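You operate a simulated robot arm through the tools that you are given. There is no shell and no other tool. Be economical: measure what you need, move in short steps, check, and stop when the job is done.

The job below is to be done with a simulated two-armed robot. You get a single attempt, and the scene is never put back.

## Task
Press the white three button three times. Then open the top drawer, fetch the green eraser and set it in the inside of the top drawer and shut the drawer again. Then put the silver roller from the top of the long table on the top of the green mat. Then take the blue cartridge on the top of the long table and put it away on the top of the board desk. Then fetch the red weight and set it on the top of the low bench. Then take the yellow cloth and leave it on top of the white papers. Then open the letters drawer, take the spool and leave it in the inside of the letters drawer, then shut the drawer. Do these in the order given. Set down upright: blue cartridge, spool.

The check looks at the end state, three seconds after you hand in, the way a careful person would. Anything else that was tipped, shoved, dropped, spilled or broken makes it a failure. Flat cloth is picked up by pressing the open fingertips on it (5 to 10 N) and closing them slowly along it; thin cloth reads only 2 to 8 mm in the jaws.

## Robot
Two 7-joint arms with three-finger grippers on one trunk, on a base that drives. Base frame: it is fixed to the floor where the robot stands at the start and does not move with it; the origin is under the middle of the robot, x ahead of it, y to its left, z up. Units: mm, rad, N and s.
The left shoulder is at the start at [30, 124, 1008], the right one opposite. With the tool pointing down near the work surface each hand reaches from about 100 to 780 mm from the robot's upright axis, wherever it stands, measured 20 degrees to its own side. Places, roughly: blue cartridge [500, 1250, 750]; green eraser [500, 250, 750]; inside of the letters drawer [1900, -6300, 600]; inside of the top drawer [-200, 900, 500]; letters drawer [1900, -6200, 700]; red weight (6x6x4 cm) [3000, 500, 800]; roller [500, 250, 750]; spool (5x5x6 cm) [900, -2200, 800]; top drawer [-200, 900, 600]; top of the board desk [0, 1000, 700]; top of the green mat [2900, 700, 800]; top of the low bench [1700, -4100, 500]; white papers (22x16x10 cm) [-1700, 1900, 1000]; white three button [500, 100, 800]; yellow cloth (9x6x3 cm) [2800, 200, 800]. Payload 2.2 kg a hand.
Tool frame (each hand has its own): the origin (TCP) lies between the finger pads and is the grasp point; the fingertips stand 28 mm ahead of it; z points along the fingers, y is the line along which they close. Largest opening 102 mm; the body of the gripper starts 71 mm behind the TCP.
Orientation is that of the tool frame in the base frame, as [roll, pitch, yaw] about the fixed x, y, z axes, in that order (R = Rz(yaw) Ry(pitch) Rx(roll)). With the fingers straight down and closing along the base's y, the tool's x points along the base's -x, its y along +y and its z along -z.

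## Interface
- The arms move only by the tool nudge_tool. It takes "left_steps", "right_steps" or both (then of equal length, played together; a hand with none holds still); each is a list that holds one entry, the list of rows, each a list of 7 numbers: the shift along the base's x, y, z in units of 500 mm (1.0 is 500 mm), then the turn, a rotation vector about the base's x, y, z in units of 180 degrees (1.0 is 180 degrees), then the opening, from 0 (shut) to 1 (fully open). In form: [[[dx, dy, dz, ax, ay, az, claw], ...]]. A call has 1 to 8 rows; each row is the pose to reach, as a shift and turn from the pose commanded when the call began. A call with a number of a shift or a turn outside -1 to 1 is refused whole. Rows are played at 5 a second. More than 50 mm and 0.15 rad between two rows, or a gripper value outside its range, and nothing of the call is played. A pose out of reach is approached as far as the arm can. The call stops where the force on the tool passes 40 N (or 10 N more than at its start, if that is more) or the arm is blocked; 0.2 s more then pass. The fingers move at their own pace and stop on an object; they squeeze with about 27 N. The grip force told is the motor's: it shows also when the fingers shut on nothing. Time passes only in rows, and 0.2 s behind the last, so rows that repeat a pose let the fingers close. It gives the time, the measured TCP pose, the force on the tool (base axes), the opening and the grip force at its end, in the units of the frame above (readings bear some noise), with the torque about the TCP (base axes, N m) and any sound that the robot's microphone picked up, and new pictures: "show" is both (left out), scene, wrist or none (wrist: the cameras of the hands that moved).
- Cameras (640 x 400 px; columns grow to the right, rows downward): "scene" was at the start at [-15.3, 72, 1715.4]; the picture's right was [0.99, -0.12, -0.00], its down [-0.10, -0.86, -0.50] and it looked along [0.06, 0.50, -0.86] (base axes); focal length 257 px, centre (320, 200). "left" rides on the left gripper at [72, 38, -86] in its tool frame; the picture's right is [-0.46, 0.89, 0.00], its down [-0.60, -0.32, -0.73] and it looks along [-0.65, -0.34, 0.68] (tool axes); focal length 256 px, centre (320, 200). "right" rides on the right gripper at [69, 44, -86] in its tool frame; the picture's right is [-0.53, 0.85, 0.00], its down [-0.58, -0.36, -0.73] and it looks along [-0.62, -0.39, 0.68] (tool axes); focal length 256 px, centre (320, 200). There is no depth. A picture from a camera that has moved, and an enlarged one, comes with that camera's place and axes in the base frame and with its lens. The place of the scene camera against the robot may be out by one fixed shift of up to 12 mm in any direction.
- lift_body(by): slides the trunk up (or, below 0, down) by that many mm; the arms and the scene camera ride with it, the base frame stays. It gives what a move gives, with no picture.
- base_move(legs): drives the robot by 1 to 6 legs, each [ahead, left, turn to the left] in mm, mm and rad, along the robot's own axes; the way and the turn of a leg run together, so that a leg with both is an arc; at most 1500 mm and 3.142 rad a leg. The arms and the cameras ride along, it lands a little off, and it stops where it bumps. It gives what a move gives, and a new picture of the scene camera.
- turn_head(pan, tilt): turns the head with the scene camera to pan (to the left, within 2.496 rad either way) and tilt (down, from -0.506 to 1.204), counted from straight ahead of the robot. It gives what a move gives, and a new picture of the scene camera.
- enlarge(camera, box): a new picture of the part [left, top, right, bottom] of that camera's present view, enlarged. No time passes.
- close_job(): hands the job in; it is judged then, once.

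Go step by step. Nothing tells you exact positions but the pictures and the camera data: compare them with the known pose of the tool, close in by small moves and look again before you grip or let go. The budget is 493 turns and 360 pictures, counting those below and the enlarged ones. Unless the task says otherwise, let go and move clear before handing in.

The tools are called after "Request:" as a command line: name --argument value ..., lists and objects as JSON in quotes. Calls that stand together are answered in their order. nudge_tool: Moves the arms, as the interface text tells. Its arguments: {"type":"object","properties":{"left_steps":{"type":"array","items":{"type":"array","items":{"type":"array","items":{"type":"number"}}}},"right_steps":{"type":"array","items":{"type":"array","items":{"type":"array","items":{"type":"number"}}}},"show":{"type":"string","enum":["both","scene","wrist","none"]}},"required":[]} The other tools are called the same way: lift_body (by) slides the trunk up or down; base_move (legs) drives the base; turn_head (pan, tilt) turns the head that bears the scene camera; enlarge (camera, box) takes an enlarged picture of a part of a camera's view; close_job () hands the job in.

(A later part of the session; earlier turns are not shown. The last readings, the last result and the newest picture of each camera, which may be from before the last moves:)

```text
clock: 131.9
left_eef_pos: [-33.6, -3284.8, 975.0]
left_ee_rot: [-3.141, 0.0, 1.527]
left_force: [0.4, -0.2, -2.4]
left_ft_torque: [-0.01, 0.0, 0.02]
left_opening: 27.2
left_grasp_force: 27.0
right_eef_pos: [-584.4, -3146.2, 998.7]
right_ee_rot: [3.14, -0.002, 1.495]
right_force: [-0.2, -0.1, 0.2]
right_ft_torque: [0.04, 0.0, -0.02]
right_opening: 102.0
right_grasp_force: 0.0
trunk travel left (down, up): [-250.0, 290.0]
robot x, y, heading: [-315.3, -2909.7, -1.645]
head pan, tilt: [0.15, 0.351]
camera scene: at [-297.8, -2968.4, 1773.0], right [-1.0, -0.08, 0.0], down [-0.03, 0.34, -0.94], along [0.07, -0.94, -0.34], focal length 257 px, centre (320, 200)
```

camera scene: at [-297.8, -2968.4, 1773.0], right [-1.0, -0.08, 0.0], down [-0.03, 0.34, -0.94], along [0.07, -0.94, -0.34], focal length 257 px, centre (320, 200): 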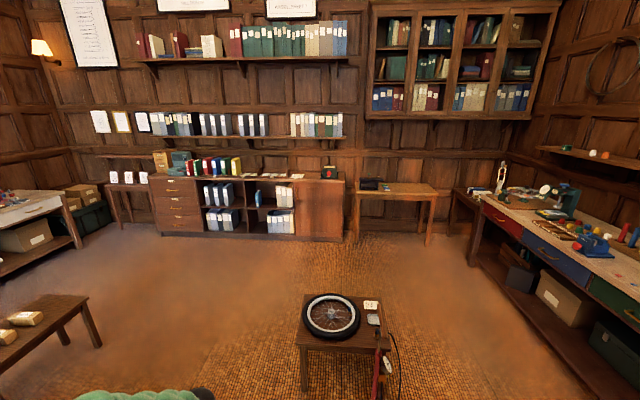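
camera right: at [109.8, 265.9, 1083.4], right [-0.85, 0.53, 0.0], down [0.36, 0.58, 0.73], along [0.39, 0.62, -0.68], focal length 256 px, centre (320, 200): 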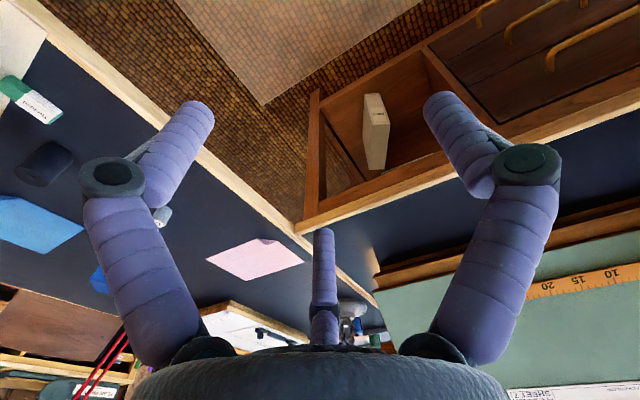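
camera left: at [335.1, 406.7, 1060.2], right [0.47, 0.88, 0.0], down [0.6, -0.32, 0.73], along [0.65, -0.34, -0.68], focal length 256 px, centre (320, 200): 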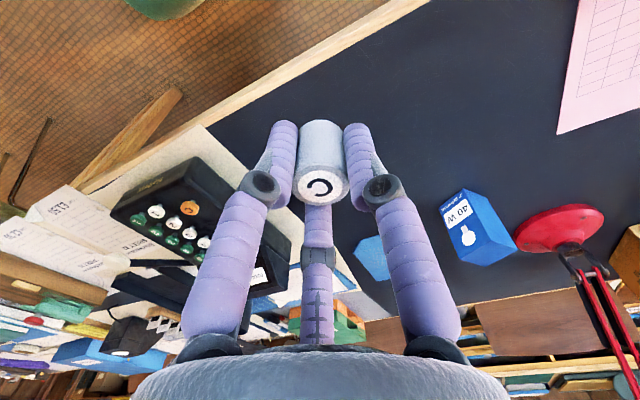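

Clear so far. I turn left and go past the table's end.

Request:
base_move --legs '[[0, 0, 1.645], [1250, 0, 0], [1270, 0, 0]]'

```text
clock: 148.3
left_eef_pos: [2540.3, -2431.2, 974.5]
left_ee_rot: [3.141, 0.0, -3.044]
left_force: [0.3, -0.6, -2.6]
left_ft_torque: [0.03, 0.02, 0.02]
left_opening: 27.3
left_grasp_force: 27.0
right_eef_pos: [2477.3, -2995.1, 997.4]
right_ee_rot: [3.139, -0.001, -3.078]
right_force: [-0.1, -0.4, -0.4]
right_ft_torque: [0.03, -0.01, 0.03]
right_opening: 101.9
right_grasp_force: 0.0
trunk travel left (down, up): [-250.0, 290.0]
robot x, y, heading: [2207.9, -2757.3, 0.066]
head pan, tilt: [0.15, 0.351]
camera scene: at [2275.2, -2737.1, 1773.0], right [0.21, -0.98, 0.0], down [-0.34, -0.07, -0.94], along [0.92, 0.2, -0.34], focal length 257 px, centre (320, 200)
```

scene: 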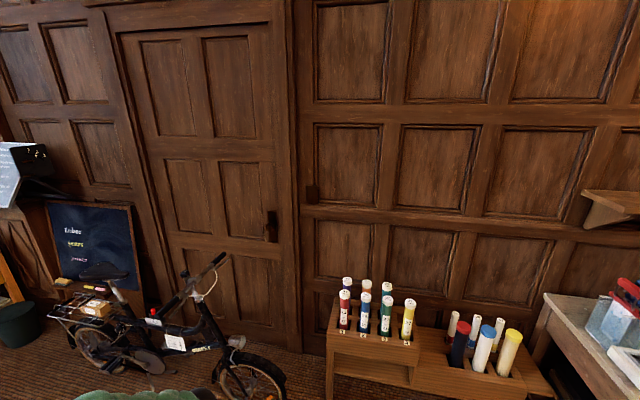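

Request:
base_move --legs '[[0, 0, 1.52], [1500, 0, 0]]'

```text
clock: 159.4
left_eef_pos: [1919.9, -903.4, 974.4]
left_ee_rot: [3.14, -0.001, -1.553]
left_force: [-0.2, -0.5, -2.2]
left_ft_torque: [0.01, -0.01, -0.05]
left_opening: 27.3
left_grasp_force: 27.4
right_eef_pos: [2478.4, -1011.6, 996.5]
right_ee_rot: [3.141, -0.003, -1.586]
right_force: [0.2, -0.6, 0.6]
right_ft_torque: [-0.01, 0.02, -0.03]
right_opening: 102.0
right_grasp_force: 0.1
trunk travel left (down, up): [-250.0, 290.0]
robot x, y, heading: [2218.6, -1264.3, 1.555]
head pan, tilt: [0.15, 0.351]
camera scene: at [2214.8, -1195.1, 1773.0], right [0.99, 0.13, 0.0], down [0.05, -0.34, -0.94], along [-0.13, 0.93, -0.34], focal length 257 px, centre (320, 200)
```

scene: 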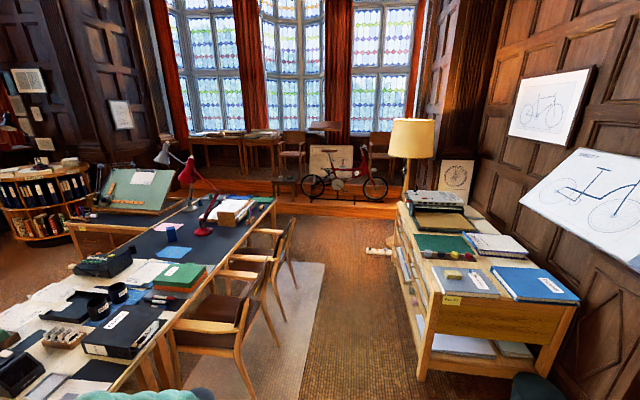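

The way is clear. I drive on beside the shelf and turn to face it.

Request:
base_move --legs '[[1500, 0, 0.016], [200, 0, 0], [0, 0, -1.571], [60, 0, 0]]'

Request:
turn_head --pan 0.0 --tilt 0.85

```text
clock: 172.3
left_eef_pos: [2685.6, 702.6, 973.1]
left_ee_rot: [3.141, -0.002, 3.14]
left_force: [1.0, -0.5, -2.4]
left_ft_torque: [-0.01, 0.03, -0.03]
left_opening: 27.1
left_grasp_force: 27.2
right_eef_pos: [2568.4, 147.0, 998.6]
right_ee_rot: [3.14, -0.003, 3.108]
right_force: [-0.5, 0.1, 0.3]
right_ft_torque: [0.04, 0.05, 0.02]
right_opening: 101.9
right_grasp_force: 0.1
trunk travel left (down, up): [-250.0, 290.0]
robot x, y, heading: [2323.1, 406.8, -0.029]
head pan, tilt: [0.15, 0.351]
camera scene: at [2392.5, 425.1, 1772.9], right [0.12, -0.99, 0.0], down [-0.34, -0.04, -0.94], along [0.93, 0.11, -0.35], focal length 257 px, centre (320, 200)
```

scene: 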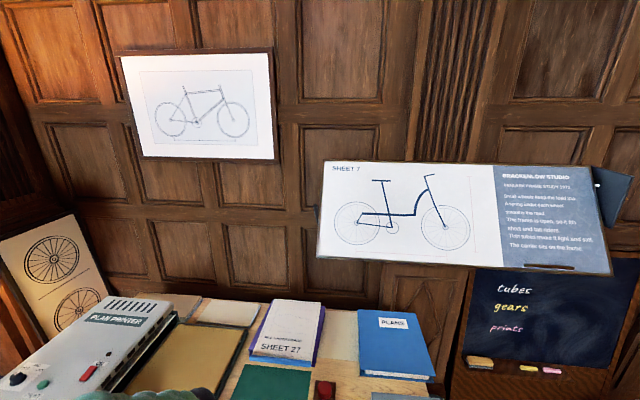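

```text
clock: 173.2
left_eef_pos: [2684.5, 702.4, 974.9]
left_ee_rot: [3.141, 0.0, 3.141]
left_force: [0.7, -0.3, -1.3]
left_ft_torque: [0.03, 0.0, 0.0]
left_opening: 27.5
left_grasp_force: 26.8
right_eef_pos: [2566.3, 145.8, 997.9]
right_ee_rot: [3.141, -0.002, 3.109]
right_force: [0.6, 0.0, 0.1]
right_ft_torque: [0.0, 0.03, 0.02]
right_opening: 102.1
right_grasp_force: 0.1
trunk travel left (down, up): [-250.0, 290.0]
robot x, y, heading: [2321.0, 407.2, -0.034]
head pan, tilt: [0.0, 0.85]
camera scene: at [2375.5, 411.8, 1729.4], right [-0.03, -1.0, 0.0], down [-0.75, 0.02, -0.66], along [0.66, -0.02, -0.75], focal length 257 px, centre (320, 200)
```

scene: 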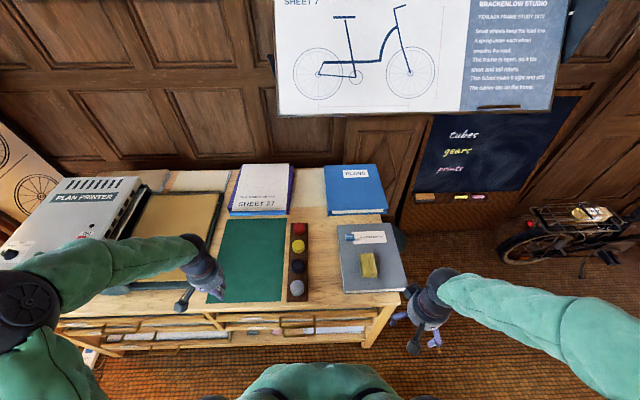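

The mat is centred near [2870, 660]. I bring the roller above it and look from the wrist.

Request:
nudge_tool --left_steps '[[[0.08, -0.02, -0.02, 0, 0, 0, 0], [0.16, -0.04, -0.05, 0, 0, 0, 0], [0.24, -0.06, -0.08, 0, 0, 0, 0], [0.32, -0.08, -0.12, 0, 0, 0, 0], [0.33, -0.08, -0.2, 0, 0, 0, 0]]]' --show "both"

```text
clock: 174.4
left_eef_pos: [2847.2, 660.6, 874.2]
left_ee_rot: [3.141, 0.002, -3.141]
left_force: [-0.1, 0.0, -1.1]
left_ft_torque: [-0.02, 0.0, -0.02]
left_opening: 27.3
left_grasp_force: 26.9
right_eef_pos: [2567.1, 147.2, 997.2]
right_ee_rot: [-3.141, -0.001, 3.111]
right_force: [0.6, 0.3, -0.6]
right_ft_torque: [-0.04, 0.04, -0.02]
right_opening: 102.1
right_grasp_force: 0.1
trunk travel left (down, up): [-250.0, 290.0]
robot x, y, heading: [2320.7, 411.7, -0.033]
head pan, tilt: [0.0, 0.85]
camera scene: at [2376.0, 412.3, 1729.3], right [-0.03, -1.0, 0.0], down [-0.75, 0.02, -0.66], along [0.66, -0.02, -0.75], focal length 257 px, centre (320, 200)
camera left: at [2776.0, 699.4, 959.0], right [0.47, 0.89, 0.0], down [0.6, -0.32, 0.73], along [0.65, -0.34, -0.68], focal length 256 px, centre (320, 200)
```

scene: 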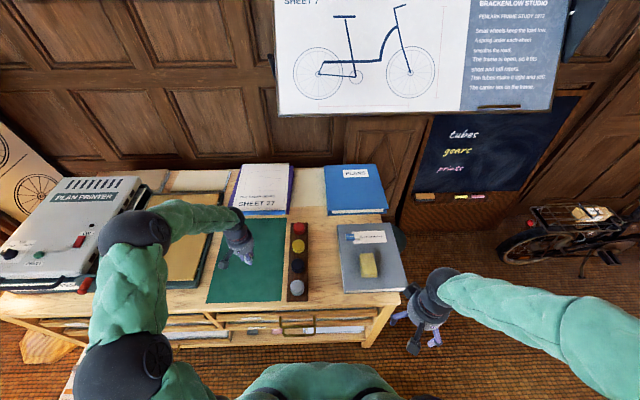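
left: 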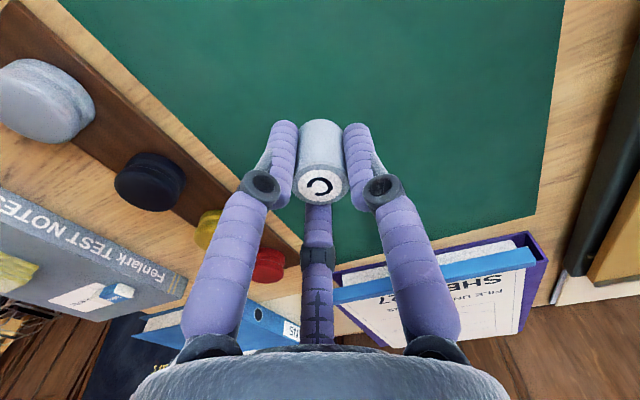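

Well over the mat. I lower until it touches.

Request:
nudge_tool --left_steps '[[[0, 0, -0.03, 0, 0, 0, 0], [0, 0, -0.045, 0, 0, 0, 0], [0, 0, -0.052, 0, 0, 0, 0], [0, 0, -0.059, 0, 0, 0, 0], [0, 0, -0.066, 0, 0, 0, 0]]]' --show "wrist"

```text
clock: 175.6
left_eef_pos: [2849.2, 663.4, 841.5]
left_ee_rot: [-3.14, -0.002, -3.141]
left_force: [0.9, -0.3, -1.7]
left_ft_torque: [-0.03, 0.01, 0.0]
left_opening: 27.3
left_grasp_force: 26.9
right_eef_pos: [2567.7, 147.4, 997.2]
right_ee_rot: [3.14, -0.001, 3.11]
right_force: [0.1, 0.6, -0.6]
right_ft_torque: [0.0, 0.02, 0.01]
right_opening: 102.1
right_grasp_force: 0.1
trunk travel left (down, up): [-250.0, 290.0]
robot x, y, heading: [2324.5, 407.3, -0.036]
head pan, tilt: [0.0, 0.85]
camera left: at [2777.1, 700.9, 926.7], right [0.47, 0.89, 0.0], down [0.6, -0.32, 0.73], along [0.65, -0.34, -0.68], focal length 256 px, centre (320, 200)
```

left: 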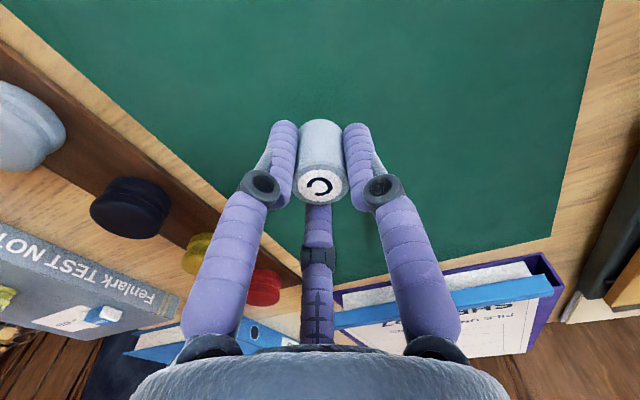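

Request:
nudge_tool --left_steps '[[[0, 0, -0.006, 0, 0, 0, 0], [0, 0, -0.012, 0, 0, 0, 0], [0, 0, -0.018, 0, 0, 0, 0], [0, 0, -0.024, 0, 0, 0, 0], [0, 0, -0.03, 0, 0, 0, 0], [0, 0, -0.036, 0, 0, 0, 0], [0, 0, -0.042, 0, 0, 0, 0]]]' --show "none"

```text
clock: 177.2
left_eef_pos: [2849.7, 662.8, 820.1]
left_ee_rot: [3.139, 0.0, -3.141]
left_force: [0.1, -0.3, -1.0]
left_ft_torque: [0.01, -0.01, 0.02]
left_opening: 27.2
left_grasp_force: 26.8
right_eef_pos: [2566.7, 146.8, 997.7]
right_ee_rot: [-3.141, -0.002, 3.108]
right_force: [0.1, 0.2, -0.2]
right_ft_torque: [-0.01, 0.01, 0.01]
right_opening: 102.1
right_grasp_force: 0.0
trunk travel left (down, up): [-250.0, 290.0]
robot x, y, heading: [2322.0, 409.2, -0.033]
head pan, tilt: [0.0, 0.85]
```

Request:
nudge_tool --left_steps '[[[0, 0, -0.006, 0, 0, 0, 0], [0, 0, -0.012, 0, 0, 0, 0], [0, 0, -0.018, 0, 0, 0, 0], [0, 0, -0.024, 0, 0, 0, 0], [0, 0, -0.03, 0, 0, 0, 0], [0, 0, -0.036, 0, 0, 0, 0], [0, 0, -0.042, 0, 0, 0, 0]]]' --show "wrist"

```text
clock: 178.8
left_eef_pos: [2849.0, 662.9, 798.5]
left_ee_rot: [3.141, 0.0, -3.142]
left_force: [0.6, 0.2, -1.8]
left_ft_torque: [-0.02, -0.03, -0.01]
left_opening: 27.2
left_grasp_force: 27.0
right_eef_pos: [2567.6, 147.9, 997.7]
right_ee_rot: [3.14, -0.003, 3.107]
right_force: [0.2, 0.3, 0.2]
right_ft_torque: [0.01, 0.0, -0.05]
right_opening: 101.9
right_grasp_force: 0.1
trunk travel left (down, up): [-250.0, 290.0]
robot x, y, heading: [2316.8, 410.5, -0.033]
head pan, tilt: [0.0, 0.85]
camera left: at [2777.1, 701.2, 884.3], right [0.47, 0.89, 0.0], down [0.6, -0.32, 0.73], along [0.65, -0.34, -0.68], focal length 256 px, centre (320, 200)
```

left: 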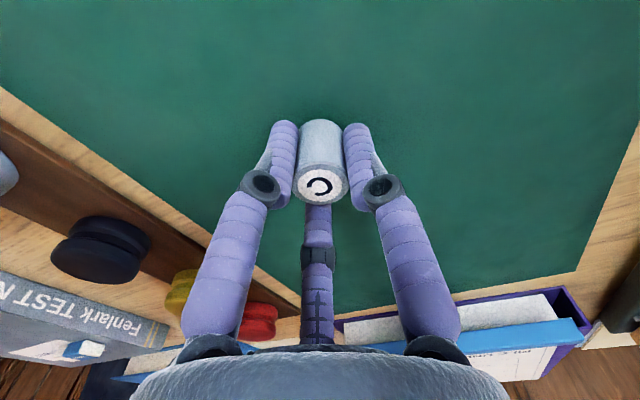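

The mat's surface works out near z 761, so contact is close. I go on in small steps.

Request:
nudge_tool --left_steps '[[[0, 0, -0.005, 0, 0, 0, 0], [0, 0, -0.01, 0, 0, 0, 0], [0, 0, -0.015, 0, 0, 0, 0], [0, 0, -0.02, 0, 0, 0, 0]]]' --show "none"

```text
clock: 179.8
left_eef_pos: [2848.8, 662.7, 793.3]
left_ee_rot: [3.14, 0.005, 3.141]
left_force: [-6.4, 1.2, 26.9]
left_ft_torque: [-0.01, 0.2, 0.01]
left_opening: 27.8
left_grasp_force: 27.0
right_eef_pos: [2564.3, 146.0, 998.2]
right_ee_rot: [3.139, 0.0, 3.11]
right_force: [0.5, 0.3, -0.5]
right_ft_torque: [0.0, 0.02, 0.04]
right_opening: 102.2
right_grasp_force: 0.1
trunk travel left (down, up): [-250.0, 290.0]
robot x, y, heading: [2320.8, 409.1, -0.03]
head pan, tilt: [0.0, 0.85]
```

Contact. I ease up, release and rise.

Request:
nudge_tool --left_steps '[[[0, 0, 0.008, 0, 0, 0, 0], [0, 0, 0.008, 0, 0, 0, 0.3], [0, 0, 0.008, 0, 0, 0, 0.6], [0, 0, 0.008, 0, 0, 0, 0.7], [0, 0, 0.08, 0, 0, 0, 0.7], [0, 0, 0.17, 0, 0, 0, 0.7], [-0.04, 0, 0.25, 0, 0, 0, 0.7]]]' --show "both"

```text
clock: 181.4
left_eef_pos: [2825.2, 662.5, 916.9]
left_ee_rot: [3.141, -0.001, -3.141]
left_force: [-1.1, -0.2, 0.1]
left_ft_torque: [0.01, -0.04, -0.03]
left_opening: 71.6
left_grasp_force: 0.0
right_eef_pos: [2565.7, 146.5, 998.7]
right_ee_rot: [3.141, -0.001, 3.107]
right_force: [-0.8, -0.1, -0.6]
right_ft_torque: [-0.02, -0.06, -0.01]
right_opening: 102.0
right_grasp_force: 0.0
trunk travel left (down, up): [-250.0, 290.0]
robot x, y, heading: [2323.7, 407.2, -0.031]
head pan, tilt: [0.0, 0.85]
camera scene: at [2372.8, 411.3, 1729.5], right [-0.03, -1.0, 0.0], down [-0.75, 0.02, -0.66], along [0.66, -0.02, -0.75], focal length 257 px, centre (320, 200)
camera left: at [2752.4, 700.7, 1001.7], right [0.47, 0.89, 0.0], down [0.6, -0.32, 0.73], along [0.65, -0.34, -0.68], focal length 256 px, centre (320, 200)
```

scene: 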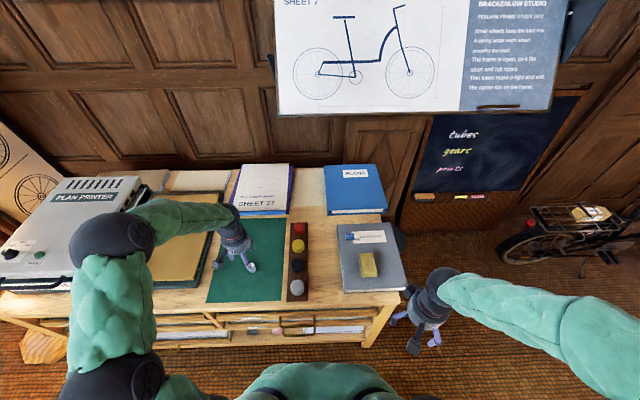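
left: 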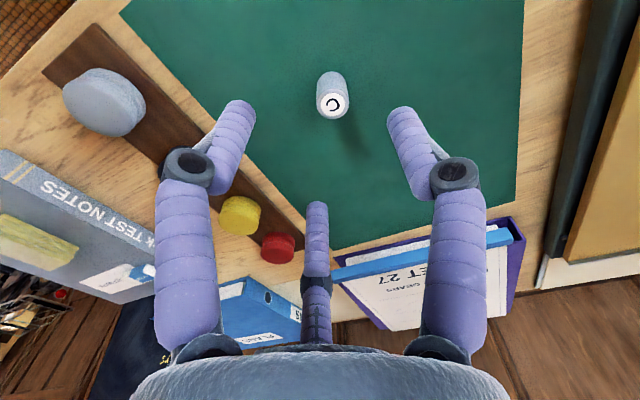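

The roller stands on the mat. Next is the blue cartridge near [560, 1260], which I can best reach from the far (left) end of the long table; I tuck the hand and look that way.

Request:
nudge_tool --left_steps '[[[-0.08, 0, 0.04, 0, 0, 0, 1], [-0.16, 0, 0.08, 0, 0, 0, 1], [-0.24, 0, 0.12, 0, 0, 0, 1], [-0.32, 0, 0.16, 0, 0, 0, 1]]]' --show "none"

Request:
base_move --legs '[[-180, 0, 0.03], [0, 0, 1.571], [900, 0, 0]]'

Request:
turn_head --pan 0.4 --tilt 0.5

```text
clock: 182.4
left_eef_pos: [2665.7, 665.4, 998.3]
left_ee_rot: [-3.141, -0.001, 3.14]
left_force: [-0.3, 0.2, -0.2]
left_ft_torque: [0.0, -0.01, 0.03]
left_opening: 102.1
left_grasp_force: 0.0
right_eef_pos: [2564.8, 145.8, 998.3]
right_ee_rot: [3.14, -0.002, 3.108]
right_force: [-1.0, 0.3, -0.1]
right_ft_torque: [0.0, -0.05, -0.03]
right_opening: 102.1
right_grasp_force: 0.1
trunk travel left (down, up): [-250.0, 290.0]
robot x, y, heading: [2319.4, 413.8, -0.034]
head pan, tilt: [0.0, 0.85]
```

```text
clock: 192.1
left_eef_pos: [1893.8, 1665.0, 997.6]
left_ee_rot: [3.141, 0.001, -1.555]
left_force: [0.3, 0.2, -0.4]
left_ft_torque: [0.01, -0.01, 0.0]
left_opening: 102.1
left_grasp_force: 0.1
right_eef_pos: [2412.6, 1572.6, 998.1]
right_ee_rot: [3.141, -0.001, -1.586]
right_force: [0.2, -1.1, -0.7]
right_ft_torque: [-0.04, 0.02, 0.02]
right_opening: 102.2
right_grasp_force: 0.0
trunk travel left (down, up): [-250.0, 290.0]
robot x, y, heading: [2155.5, 1322.4, 1.556]
head pan, tilt: [0.0, 0.85]
camera scene: at [2162.7, 1375.3, 1729.4], right [1.0, -0.02, 0.0], down [-0.01, -0.75, -0.66], along [0.01, 0.66, -0.75], focal length 257 px, centre (320, 200)
```

scene: 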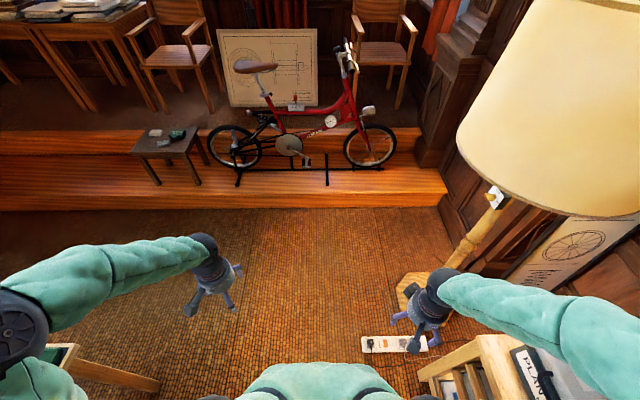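

```text
clock: 193.0
left_eef_pos: [1891.6, 1663.3, 996.9]
left_ee_rot: [-3.141, 0.001, -1.554]
left_force: [0.1, 0.3, -0.2]
left_ft_torque: [0.0, -0.03, 0.0]
left_opening: 101.9
left_grasp_force: 0.0
right_eef_pos: [2411.2, 1573.9, 998.7]
right_ee_rot: [3.141, -0.004, -1.585]
right_force: [-0.3, 0.8, 0.1]
right_ft_torque: [-0.02, -0.03, -0.01]
right_opening: 102.0
right_grasp_force: 0.1
trunk travel left (down, up): [-250.0, 290.0]
robot x, y, heading: [2152.9, 1319.5, 1.553]
head pan, tilt: [0.4, 0.499]
camera scene: at [2127.4, 1381.0, 1759.3], right [0.93, 0.37, 0.0], down [0.18, -0.44, -0.88], along [-0.33, 0.81, -0.48], focal length 257 px, centre (320, 200)
```

scene: 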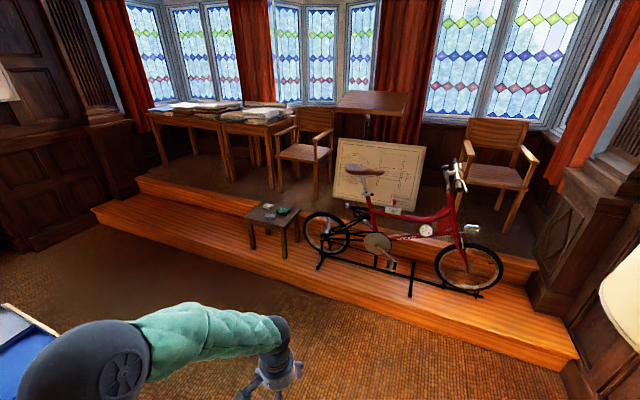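

The corridor between the table's end and the stage is over a metre wide. I drive through it and stop behind the trays, facing back.

Request:
base_move --legs '[[880, 0, 0.017], [0, 0, 1.571], [1560, 0, 0], [0, 0, 1.571]]'

Request:
turn_head --pan 0.0 --tilt 0.7

```text
refused: 1560 is not a number from -1500 to 1500
```

```text
clock: 193.8
left_eef_pos: [1891.9, 1664.0, 997.7]
left_ee_rot: [3.141, -0.001, -1.555]
left_force: [-1.0, 0.4, 0.1]
left_ft_torque: [0.02, 0.0, 0.02]
left_opening: 101.8
left_grasp_force: 0.1
right_eef_pos: [2411.3, 1571.6, 998.6]
right_ee_rot: [3.139, -0.002, -1.586]
right_force: [0.0, -0.1, -0.4]
right_ft_torque: [0.0, 0.01, 0.05]
right_opening: 102.0
right_grasp_force: 0.1
trunk travel left (down, up): [-250.0, 290.0]
robot x, y, heading: [2154.1, 1322.6, 1.556]
head pan, tilt: [0.0, 0.7]
camera scene: at [2162.7, 1381.5, 1741.7], right [1.0, -0.01, 0.0], down [-0.01, -0.64, -0.77], along [0.01, 0.77, -0.64], focal length 257 px, centre (320, 200)
```

scene: 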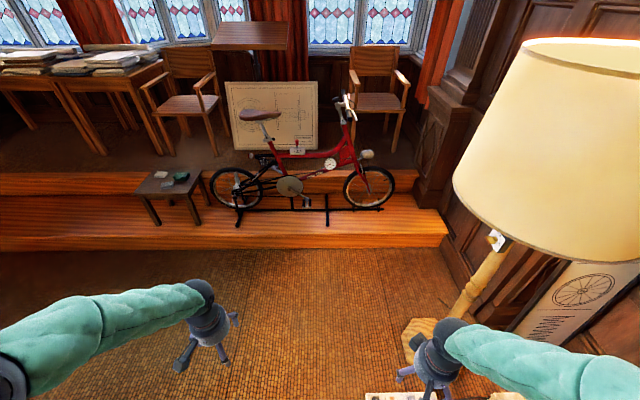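

Request:
base_move --legs '[[880, 0, 0.017], [0, 0, 1.571], [800, 0, 0], [770, 0, 0], [0, 0, 1.571]]'

```text
clock: 213.7
left_eef_pos: [879.1, 1826.6, 996.9]
left_ee_rot: [-3.141, 0.001, 1.639]
left_force: [0.1, 0.1, -0.2]
left_ft_torque: [0.0, -0.01, 0.0]
left_opening: 102.0
left_grasp_force: 0.2
right_eef_pos: [355.0, 1890.5, 997.5]
right_ee_rot: [3.14, -0.003, 1.606]
right_force: [0.6, 0.8, -0.7]
right_ft_torque: [0.0, 0.03, 0.01]
right_opening: 102.0
right_grasp_force: 0.0
trunk travel left (down, up): [-250.0, 290.0]
robot x, y, heading: [599.5, 2153.6, -1.537]
head pan, tilt: [0.0, 0.7]
camera scene: at [606.5, 2105.2, 1741.6], right [-1.0, -0.04, 0.0], down [-0.02, 0.64, -0.76], along [0.03, -0.76, -0.64], focal length 257 px, centre (320, 200)
```

scene: 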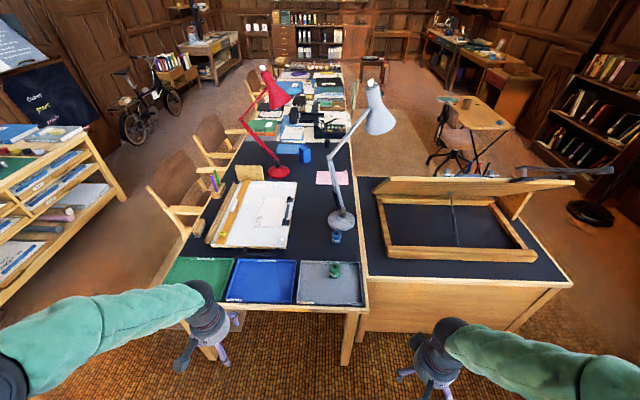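

From here I see the blue cartridge beside the silver lamp base, and the board desk's free navy strip on this side. I move closer for the right arm.

Request:
base_move --legs '[[180, 140, -0.034]]'

Request:
turn_head --pan -0.25 --tilt 0.9

Request:
enlarge --camera "scene" --box '[220, 100, 480, 260]'

```text
clock: 215.4
left_eef_pos: [1010.7, 1640.0, 997.6]
left_ee_rot: [3.141, -0.002, 1.607]
left_force: [0.1, -0.3, 0.2]
left_ft_torque: [0.03, 0.01, 0.03]
left_opening: 101.9
left_grasp_force: 0.1
right_eef_pos: [489.0, 1720.4, 998.1]
right_ee_rot: [-3.142, 0.0, 1.576]
right_force: [-0.5, -0.8, 1.1]
right_ft_torque: [0.07, 0.03, 0.0]
right_opening: 102.1
right_grasp_force: 0.0
trunk travel left (down, up): [-250.0, 290.0]
robot x, y, heading: [740.1, 1980.4, -1.564]
head pan, tilt: [0.0, 0.7]
camera scene: at [747.2, 1926.4, 1741.6], right [-1.0, -0.01, 0.0], down [0.0, 0.64, -0.76], along [0.0, -0.76, -0.64], focal length 257 px, centre (320, 200)
```

scene: 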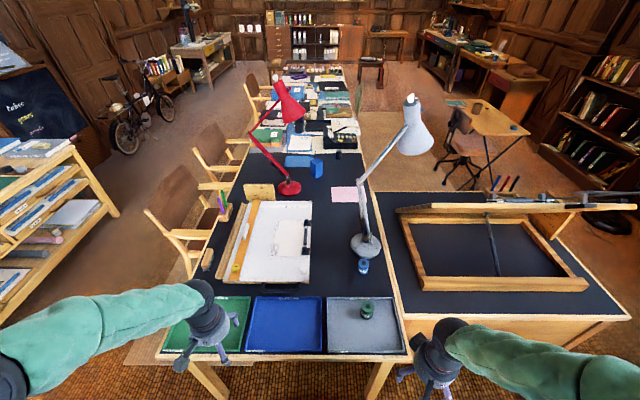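

```text
clock: 216.2
left_eef_pos: [1009.2, 1640.9, 996.1]
left_ee_rot: [3.141, 0.001, 1.608]
left_force: [0.2, -1.3, -0.6]
left_ft_torque: [-0.02, -0.01, -0.01]
left_opening: 101.8
left_grasp_force: 0.0
right_eef_pos: [487.3, 1721.2, 997.8]
right_ee_rot: [3.139, 0.0, 1.577]
right_force: [-0.2, 0.7, 0.2]
right_ft_torque: [0.0, 0.02, 0.04]
right_opening: 102.0
right_grasp_force: 0.1
trunk travel left (down, up): [-250.0, 290.0]
robot x, y, heading: [740.2, 1977.5, -1.571]
head pan, tilt: [-0.25, 0.901]
camera scene: at [727.3, 1939.5, 1725.5], right [-0.97, 0.24, 0.0], down [0.19, 0.76, -0.62], along [-0.15, -0.6, -0.78], focal length 257 px, centre (320, 200)
```

scene: 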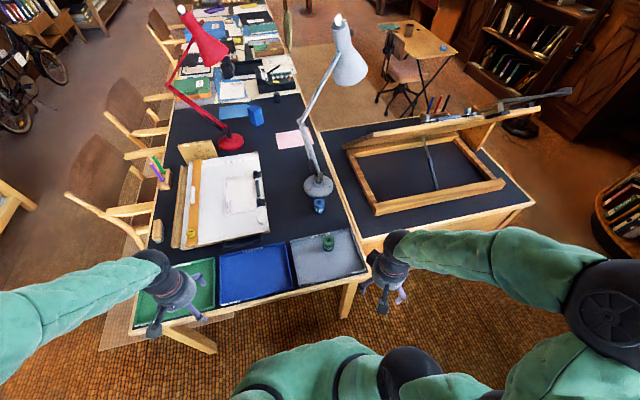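

```text
2.46 times, centred on (350, 180) of scene
camera zoom: at [727.3, 1939.5, 1725.5], right [-0.97, 0.24, 0.0], down [0.19, 0.76, -0.62], along [-0.15, -0.6, -0.78], focal length 632 px, centre (246, 249)
```

zoom: 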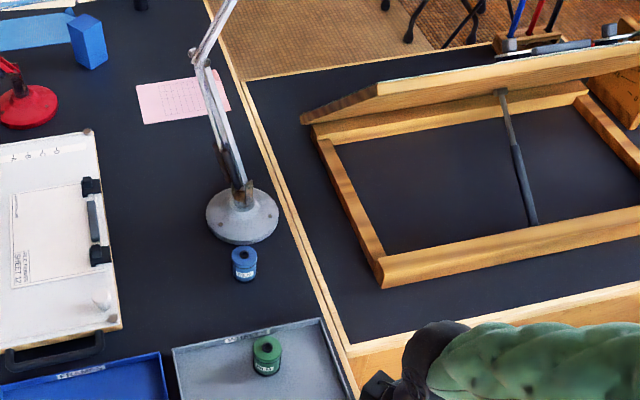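

The cartridge is at about [553, 1225]. I bring the right hand over towards it.

Request:
nudge_tool --right_steps '[[[0.017, -0.09, -0.02, 0, 0, 0, 1], [0.034, -0.18, -0.04, 0, 0, 0, 1], [0.051, -0.27, -0.06, 0, 0, 0, 1], [0.068, -0.36, -0.08, 0, 0, 0, 1], [0.085, -0.45, -0.1, 0, 0, 0, 1], [0.102, -0.54, -0.12, 0, 0, 0, 1], [0.119, -0.63, -0.14, 0, 0, 0, 1], [0.136, -0.72, -0.16, 0, 0, 0, 1]]]' --show "both"

```text
clock: 218.0
left_eef_pos: [1009.1, 1638.6, 995.7]
left_ee_rot: [-3.141, -0.002, 1.608]
left_force: [-0.5, -0.3, 0.3]
left_ft_torque: [-0.02, -0.01, -0.01]
left_opening: 101.9
left_grasp_force: 0.1
right_eef_pos: [558.1, 1356.8, 918.4]
right_ee_rot: [3.141, -0.002, 1.577]
right_force: [-0.2, 0.3, 0.6]
right_ft_torque: [0.04, 0.0, 0.03]
right_opening: 102.1
right_grasp_force: 0.1
trunk travel left (down, up): [-250.0, 290.0]
robot x, y, heading: [739.9, 1981.8, -1.567]
head pan, tilt: [-0.25, 0.901]
camera scene: at [727.8, 1937.5, 1725.4], right [-0.97, 0.24, 0.0], down [0.19, 0.76, -0.62], along [-0.15, -0.6, -0.78], focal length 257 px, centre (320, 200)
camera right: at [601.2, 1425.4, 1003.4], right [0.85, -0.53, 0.0], down [-0.36, -0.58, 0.73], along [-0.39, -0.62, -0.68], focal length 256 px, centre (320, 200)
```

scene: 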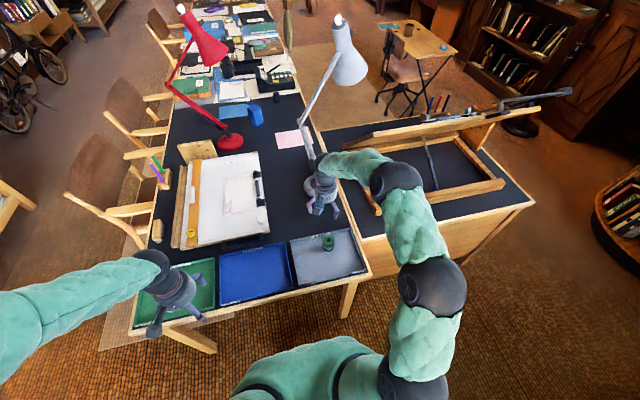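
right: 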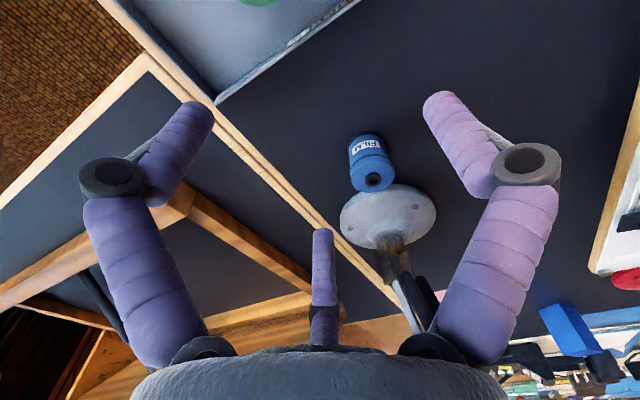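

Request:
nudge_tool --right_steps '[[[-0.006, -0.08, -0.02, 0, 0, 0, 1], [-0.012, -0.16, -0.04, 0, 0, 0, 1], [-0.02, -0.23, -0.08, 0, 0, 0, 1], [-0.022, -0.25, -0.11, 0, 0, 0, 1]]]' --show "wrist"

```text
clock: 219.0
left_eef_pos: [1007.9, 1640.9, 996.3]
left_ee_rot: [3.141, 0.0, 1.606]
left_force: [-0.3, 0.5, 0.4]
left_ft_torque: [0.02, 0.01, 0.04]
left_opening: 102.2
left_grasp_force: 0.1
right_eef_pos: [544.7, 1235.9, 864.6]
right_ee_rot: [3.139, 0.0, 1.577]
right_force: [-0.6, 0.1, 0.2]
right_ft_torque: [0.0, -0.02, -0.02]
right_opening: 102.0
right_grasp_force: 0.1
trunk travel left (down, up): [-250.0, 290.0]
robot x, y, heading: [737.5, 1979.8, -1.564]
head pan, tilt: [-0.25, 0.901]
camera right: at [588.2, 1305.8, 950.0], right [0.85, -0.53, 0.0], down [-0.36, -0.58, 0.73], along [-0.39, -0.62, -0.68], focal length 256 px, centre (320, 200)
```

right: 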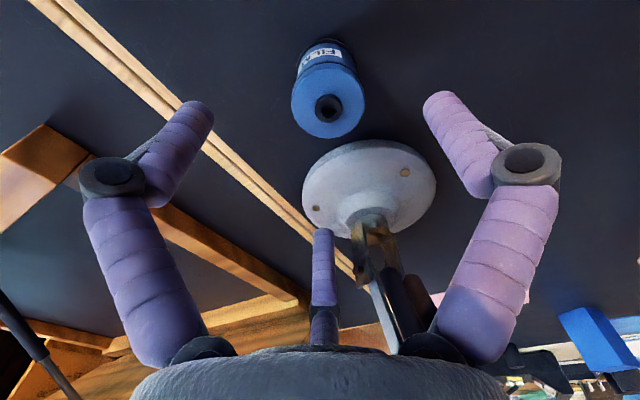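

The top is at [551, 1239, 799], about 60 mm tall. I descend over it and grip.

Request:
nudge_tool --right_steps '[[[0.012, 0.006, -0.05, 0, 0, 0, 1], [0.012, 0.006, -0.1, 0, 0, 0, 1], [0.012, 0.006, -0.155, 0, 0, 0, 1], [0.012, 0.006, -0.155, 0, 0, 0, 0.6], [0.012, 0.006, -0.155, 0, 0, 0, 0.3], [0.012, 0.006, -0.155, 0, 0, 0, 0], [0.012, 0.006, -0.155, 0, 0, 0, 0]]]' --show "wrist"

```text
clock: 220.6
left_eef_pos: [1007.9, 1641.2, 998.6]
left_ee_rot: [-3.14, 0.001, 1.608]
left_force: [0.3, -0.4, -0.4]
left_ft_torque: [0.06, 0.02, 0.0]
left_opening: 101.8
left_grasp_force: 0.0
right_eef_pos: [551.9, 1239.8, 788.9]
right_ee_rot: [-3.141, 0.001, 1.576]
right_force: [-0.1, -0.6, 6.3]
right_ft_torque: [0.04, -0.03, 0.03]
right_opening: 45.2
right_grasp_force: 26.9
trunk travel left (down, up): [-250.0, 290.0]
robot x, y, heading: [737.4, 1976.6, -1.561]
head pan, tilt: [-0.25, 0.901]
camera right: at [595.2, 1309.5, 873.9], right [0.85, -0.53, 0.0], down [-0.36, -0.58, 0.73], along [-0.39, -0.62, -0.68], focal length 256 px, centre (320, 200)
```

right: 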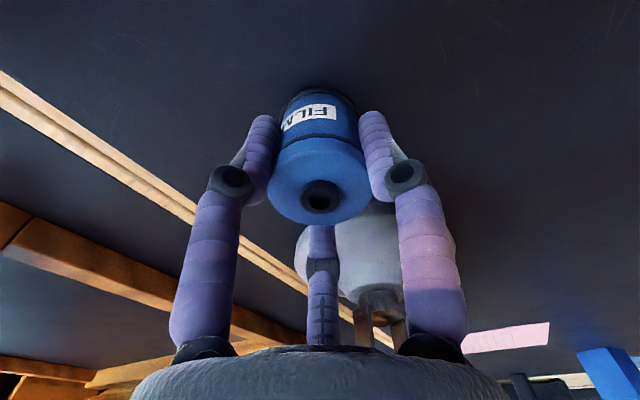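

Held at 45 mm. I lift clear, draw back from the lamp, then swing to the desk's free corner near [350, 1385].

Request:
nudge_tool --right_steps '[[[0, 0, 0.08, 0, 0, 0, 0], [0, 0.02, 0.16, 0, 0, 0, 0], [0, 0.09, 0.22, 0, 0, 0, 0], [0, 0.18, 0.24, 0, 0, 0, 0], [-0.05, 0.26, 0.24, 0, 0, 0, 0], [-0.14, 0.29, 0.24, 0, 0, 0, 0], [-0.235, 0.29, 0.24, 0, 0, 0, 0], [-0.33, 0.29, 0.24, 0, 0, 0, 0]]]' --show "both"

```text
clock: 222.4
left_eef_pos: [1008.4, 1640.0, 996.8]
left_ee_rot: [3.14, 0.001, 1.608]
left_force: [-1.3, -0.2, -0.6]
left_ft_torque: [-0.01, -0.01, 0.01]
left_opening: 102.1
left_grasp_force: 0.1
right_eef_pos: [387.5, 1384.4, 903.4]
right_ee_rot: [3.141, -0.003, 1.578]
right_force: [0.3, 0.5, -1.0]
right_ft_torque: [0.01, -0.05, 0.01]
right_opening: 45.0
right_grasp_force: 27.2
trunk travel left (down, up): [-250.0, 290.0]
robot x, y, heading: [742.2, 1973.2, -1.564]
head pan, tilt: [-0.25, 0.901]
camera scene: at [726.1, 1939.5, 1725.5], right [-0.97, 0.24, 0.0], down [0.19, 0.76, -0.62], along [-0.15, -0.6, -0.78], focal length 257 px, centre (320, 200)
camera right: at [430.2, 1453.5, 988.9], right [0.85, -0.53, 0.0], down [-0.36, -0.58, 0.73], along [-0.39, -0.62, -0.68], focal length 256 px, centre (320, 200)
```

scene: 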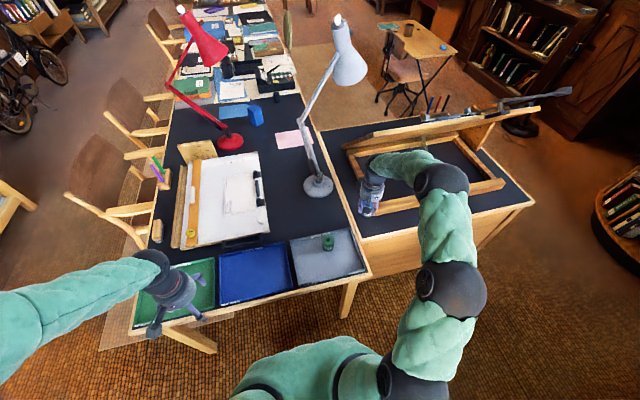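
right: 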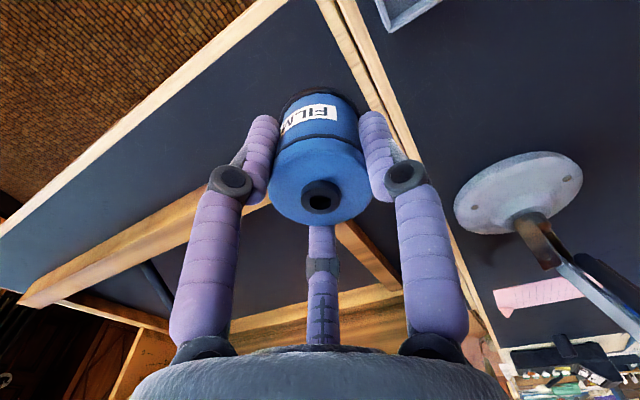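

Request:
nudge_tool --right_steps '[[[-0.06, 0.006, -0.04, 0, 0, 0, 0], [-0.06, 0.006, -0.12, 0, 0, 0, 0], [-0.06, 0.006, -0.18, 0, 0, 0, 0], [-0.06, 0.006, -0.195, 0, 0, 0, 0], [-0.06, 0.006, -0.205, 0, 0, 0, 0], [-0.06, 0.006, -0.212, 0, 0, 0, 0]]]' --show "wrist"

```text
clock: 223.8
left_eef_pos: [1009.2, 1639.3, 996.9]
left_ee_rot: [3.14, -0.001, 1.607]
left_force: [-0.2, 0.1, 0.2]
left_ft_torque: [0.0, -0.02, -0.01]
left_opening: 102.4
left_grasp_force: 0.0
right_eef_pos: [355.1, 1386.9, 799.9]
right_ee_rot: [3.141, -0.003, 1.577]
right_force: [-0.7, 0.2, -0.5]
right_ft_torque: [-0.02, 0.0, -0.01]
right_opening: 45.3
right_grasp_force: 27.3
trunk travel left (down, up): [-250.0, 290.0]
robot x, y, heading: [739.6, 1976.8, -1.565]
head pan, tilt: [-0.25, 0.901]
camera right: at [397.8, 1455.8, 884.7], right [0.85, -0.53, 0.0], down [-0.36, -0.58, 0.73], along [-0.39, -0.62, -0.68], focal length 256 px, centre (320, 200)
```

right: 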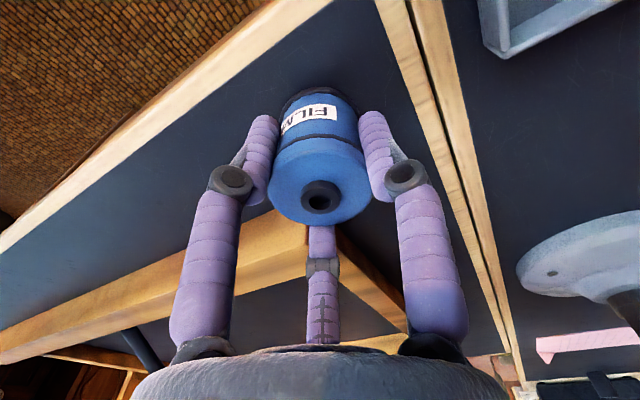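

Over clear navy surface. I lower slowly to contact.

Request:
nudge_tool --right_steps '[[[0, 0, -0.006, 0, 0, 0, 0], [0, 0, -0.012, 0, 0, 0, 0], [0, 0, -0.017, 0, 0, 0, 0], [0, 0, -0.022, 0, 0, 0, 0], [0, 0, -0.027, 0, 0, 0, 0]]]' --show "none"

```text
clock: 225.0
left_eef_pos: [1009.2, 1640.8, 997.5]
left_ee_rot: [-3.141, 0.0, 1.609]
left_force: [-1.2, 0.2, -0.7]
left_ft_torque: [0.0, 0.0, -0.02]
left_opening: 101.9
left_grasp_force: 0.0
right_eef_pos: [356.6, 1387.6, 789.2]
right_ee_rot: [3.141, 0.0, 1.574]
right_force: [2.1, 3.6, 14.2]
right_ft_torque: [0.27, -0.19, 0.02]
right_opening: 45.6
right_grasp_force: 27.0
trunk travel left (down, up): [-250.0, 290.0]
robot x, y, heading: [741.3, 1977.5, -1.565]
head pan, tilt: [-0.25, 0.901]
```

Contact at the desk. I ease up slightly, open, and rise straight.

Request:
nudge_tool --right_steps '[[[0, 0, 0.004, 0, 0, 0, 0], [0, 0, 0.004, 0, 0, 0, 0.5], [0, 0, 0.004, 0, 0, 0, 0.8], [0, 0, 0.004, 0, 0, 0, 0.9], [0, 0, 0.08, 0, 0, 0, 0.9], [0, 0, 0.17, 0, 0, 0, 0.9], [0, 0.06, 0.23, 0, 0, 0, 0.9], [0, 0.14, 0.26, 0, 0, 0, 0.9]]]' --show "wrist"

```text
clock: 226.8
left_eef_pos: [1009.3, 1641.4, 997.1]
left_ee_rot: [-3.14, -0.001, 1.609]
left_force: [-0.1, -0.5, 0.5]
left_ft_torque: [-0.01, 0.01, -0.01]
left_opening: 102.0
left_grasp_force: 0.1
right_eef_pos: [354.6, 1458.9, 917.0]
right_ee_rot: [3.139, -0.003, 1.578]
right_force: [0.0, 0.0, -0.4]
right_ft_torque: [-0.05, -0.01, -0.01]
right_opening: 92.0
right_grasp_force: 0.1
trunk travel left (down, up): [-250.0, 290.0]
robot x, y, heading: [738.8, 1976.3, -1.566]
head pan, tilt: [-0.25, 0.901]
camera right: at [397.1, 1527.2, 1002.8], right [0.85, -0.53, 0.0], down [-0.36, -0.58, 0.73], along [-0.39, -0.62, -0.68], focal length 256 px, centre (320, 200)
```

right: 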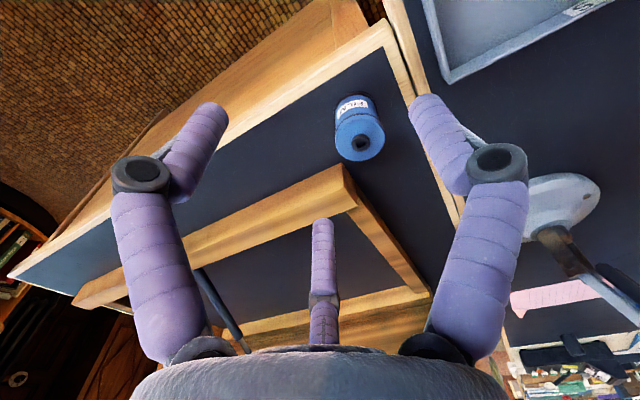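

The cartridge stands upright on the desk. I retract the right hand and drive back to the shelf for the red weight.

Request:
nudge_tool --right_steps '[[[0.035, 0.075, 0.025, 0, 0, 0, 1], [0.07, 0.15, 0.05, 0, 0, 0, 1], [0.105, 0.225, 0.075, 0, 0, 0, 1], [0.14, 0.3, 0.1, 0, 0, 0, 1], [0.175, 0.375, 0.125, 0, 0, 0, 1], [0.21, 0.45, 0.15, 0, 0, 0, 1], [0.25, 0.52, 0.16, 0, 0, 0, 1]]]' --show "none"

Request:
base_move --legs '[[-200, 0, 0], [0, 0, 1.566], [1440, 0, 0], [0, 0, -1.571]]'

```text
clock: 228.4
left_eef_pos: [1008.8, 1640.4, 998.2]
left_ee_rot: [3.142, -0.001, 1.608]
left_force: [-0.2, 0.5, 0.4]
left_ft_torque: [-0.03, 0.0, 0.0]
left_opening: 102.2
left_grasp_force: 0.1
right_eef_pos: [482.8, 1717.3, 998.8]
right_ee_rot: [-3.141, 0.002, 1.577]
right_force: [0.0, 1.1, 0.3]
right_ft_torque: [-0.01, 0.0, -0.01]
right_opening: 101.9
right_grasp_force: 0.1
trunk travel left (down, up): [-250.0, 290.0]
robot x, y, heading: [741.4, 1977.9, -1.566]
head pan, tilt: [-0.25, 0.901]
```

```text
clock: 243.1
left_eef_pos: [2597.1, 2116.9, 996.8]
left_ee_rot: [3.14, -0.01, 2.227]
left_force: [0.5, -0.6, 0.4]
left_ft_torque: [0.02, 0.04, 0.0]
left_opening: 102.1
left_grasp_force: 0.0
right_eef_pos: [2124.6, 1871.6, 998.4]
right_ee_rot: [3.14, 0.001, 2.185]
right_force: [0.0, -0.3, -0.1]
right_ft_torque: [0.04, 0.01, -0.04]
right_opening: 102.1
right_grasp_force: 0.0
trunk travel left (down, up): [-250.0, 290.0]
robot x, y, heading: [2193.5, 2230.1, -0.948]
head pan, tilt: [-0.25, 0.901]
stopped in leg 4: the robot was blocked; the commanded pose is now the measured one
camera scene: at [2199.7, 2192.3, 1725.7], right [-0.93, -0.36, 0.0], down [-0.28, 0.73, -0.62], along [0.23, -0.58, -0.78], focal length 257 px, centre (320, 200)
```

scene: 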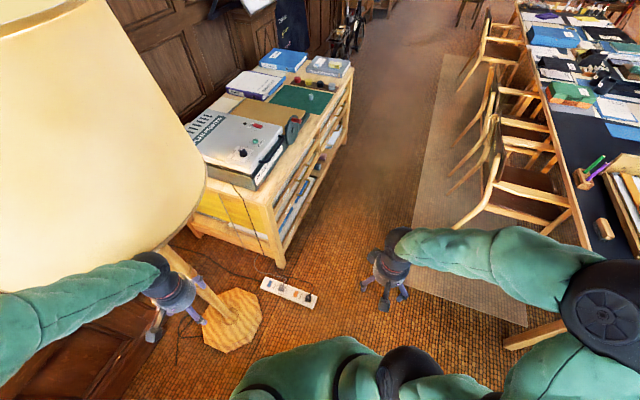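

My left hand touched the floor lamp's pole while turning. I turn back the way I came, move away from the lamp and look.

Request:
base_move --legs '[[0, 0, 0.948], [-300, 0, 0]]'

Request:
turn_head --pan -0.3 --tilt 0.6

```text
clock: 247.6
left_eef_pos: [2223.9, 2500.5, 994.0]
left_ee_rot: [-3.139, -0.014, -3.109]
left_force: [0.0, 0.3, -0.3]
left_ft_torque: [0.01, -0.03, -0.02]
left_opening: 102.0
left_grasp_force: 0.1
right_eef_pos: [2145.8, 1974.7, 997.8]
right_ee_rot: [-3.141, 0.0, 3.131]
right_force: [-0.5, -0.3, 0.4]
right_ft_torque: [0.01, -0.04, 0.01]
right_opening: 101.8
right_grasp_force: 0.1
trunk travel left (down, up): [-250.0, 290.0]
robot x, y, heading: [1890.1, 2233.7, -0.01]
head pan, tilt: [-0.25, 0.901]
camera scene: at [1938.6, 2221.4, 1725.5], right [-0.26, -0.97, 0.0], down [-0.76, 0.2, -0.62], along [0.6, -0.16, -0.78], focal length 257 px, centre (320, 200)
```

scene: 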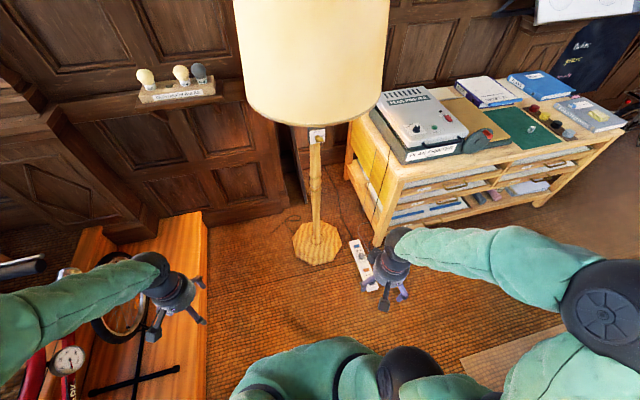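

```text
clock: 248.4
left_eef_pos: [2224.2, 2501.1, 993.3]
left_ee_rot: [-3.138, -0.015, -3.107]
left_force: [-1.0, 0.0, -0.5]
left_ft_torque: [0.0, 0.01, 0.01]
left_opening: 102.0
left_grasp_force: 0.1
right_eef_pos: [2148.3, 1974.1, 998.6]
right_ee_rot: [-3.141, -0.002, 3.13]
right_force: [0.0, 0.7, -1.0]
right_ft_torque: [0.0, 0.02, -0.03]
right_opening: 101.8
right_grasp_force: 0.0
trunk travel left (down, up): [-250.0, 290.0]
robot x, y, heading: [1892.2, 2235.1, -0.008]
head pan, tilt: [-0.3, 0.6]
camera scene: at [1951.2, 2213.8, 1750.2], right [-0.31, -0.95, 0.0], down [-0.54, 0.17, -0.82], along [0.79, -0.25, -0.57], focal length 257 px, centre (320, 200)
```

scene: 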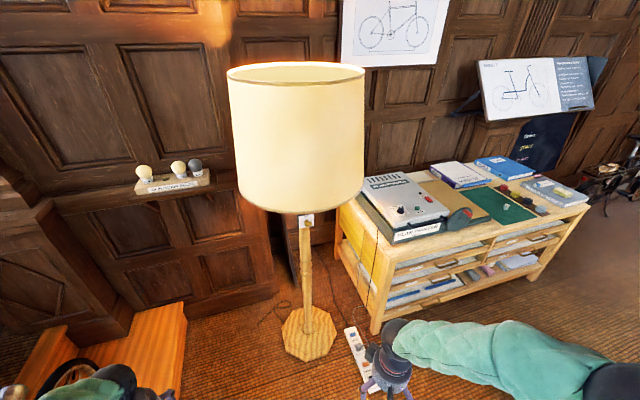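

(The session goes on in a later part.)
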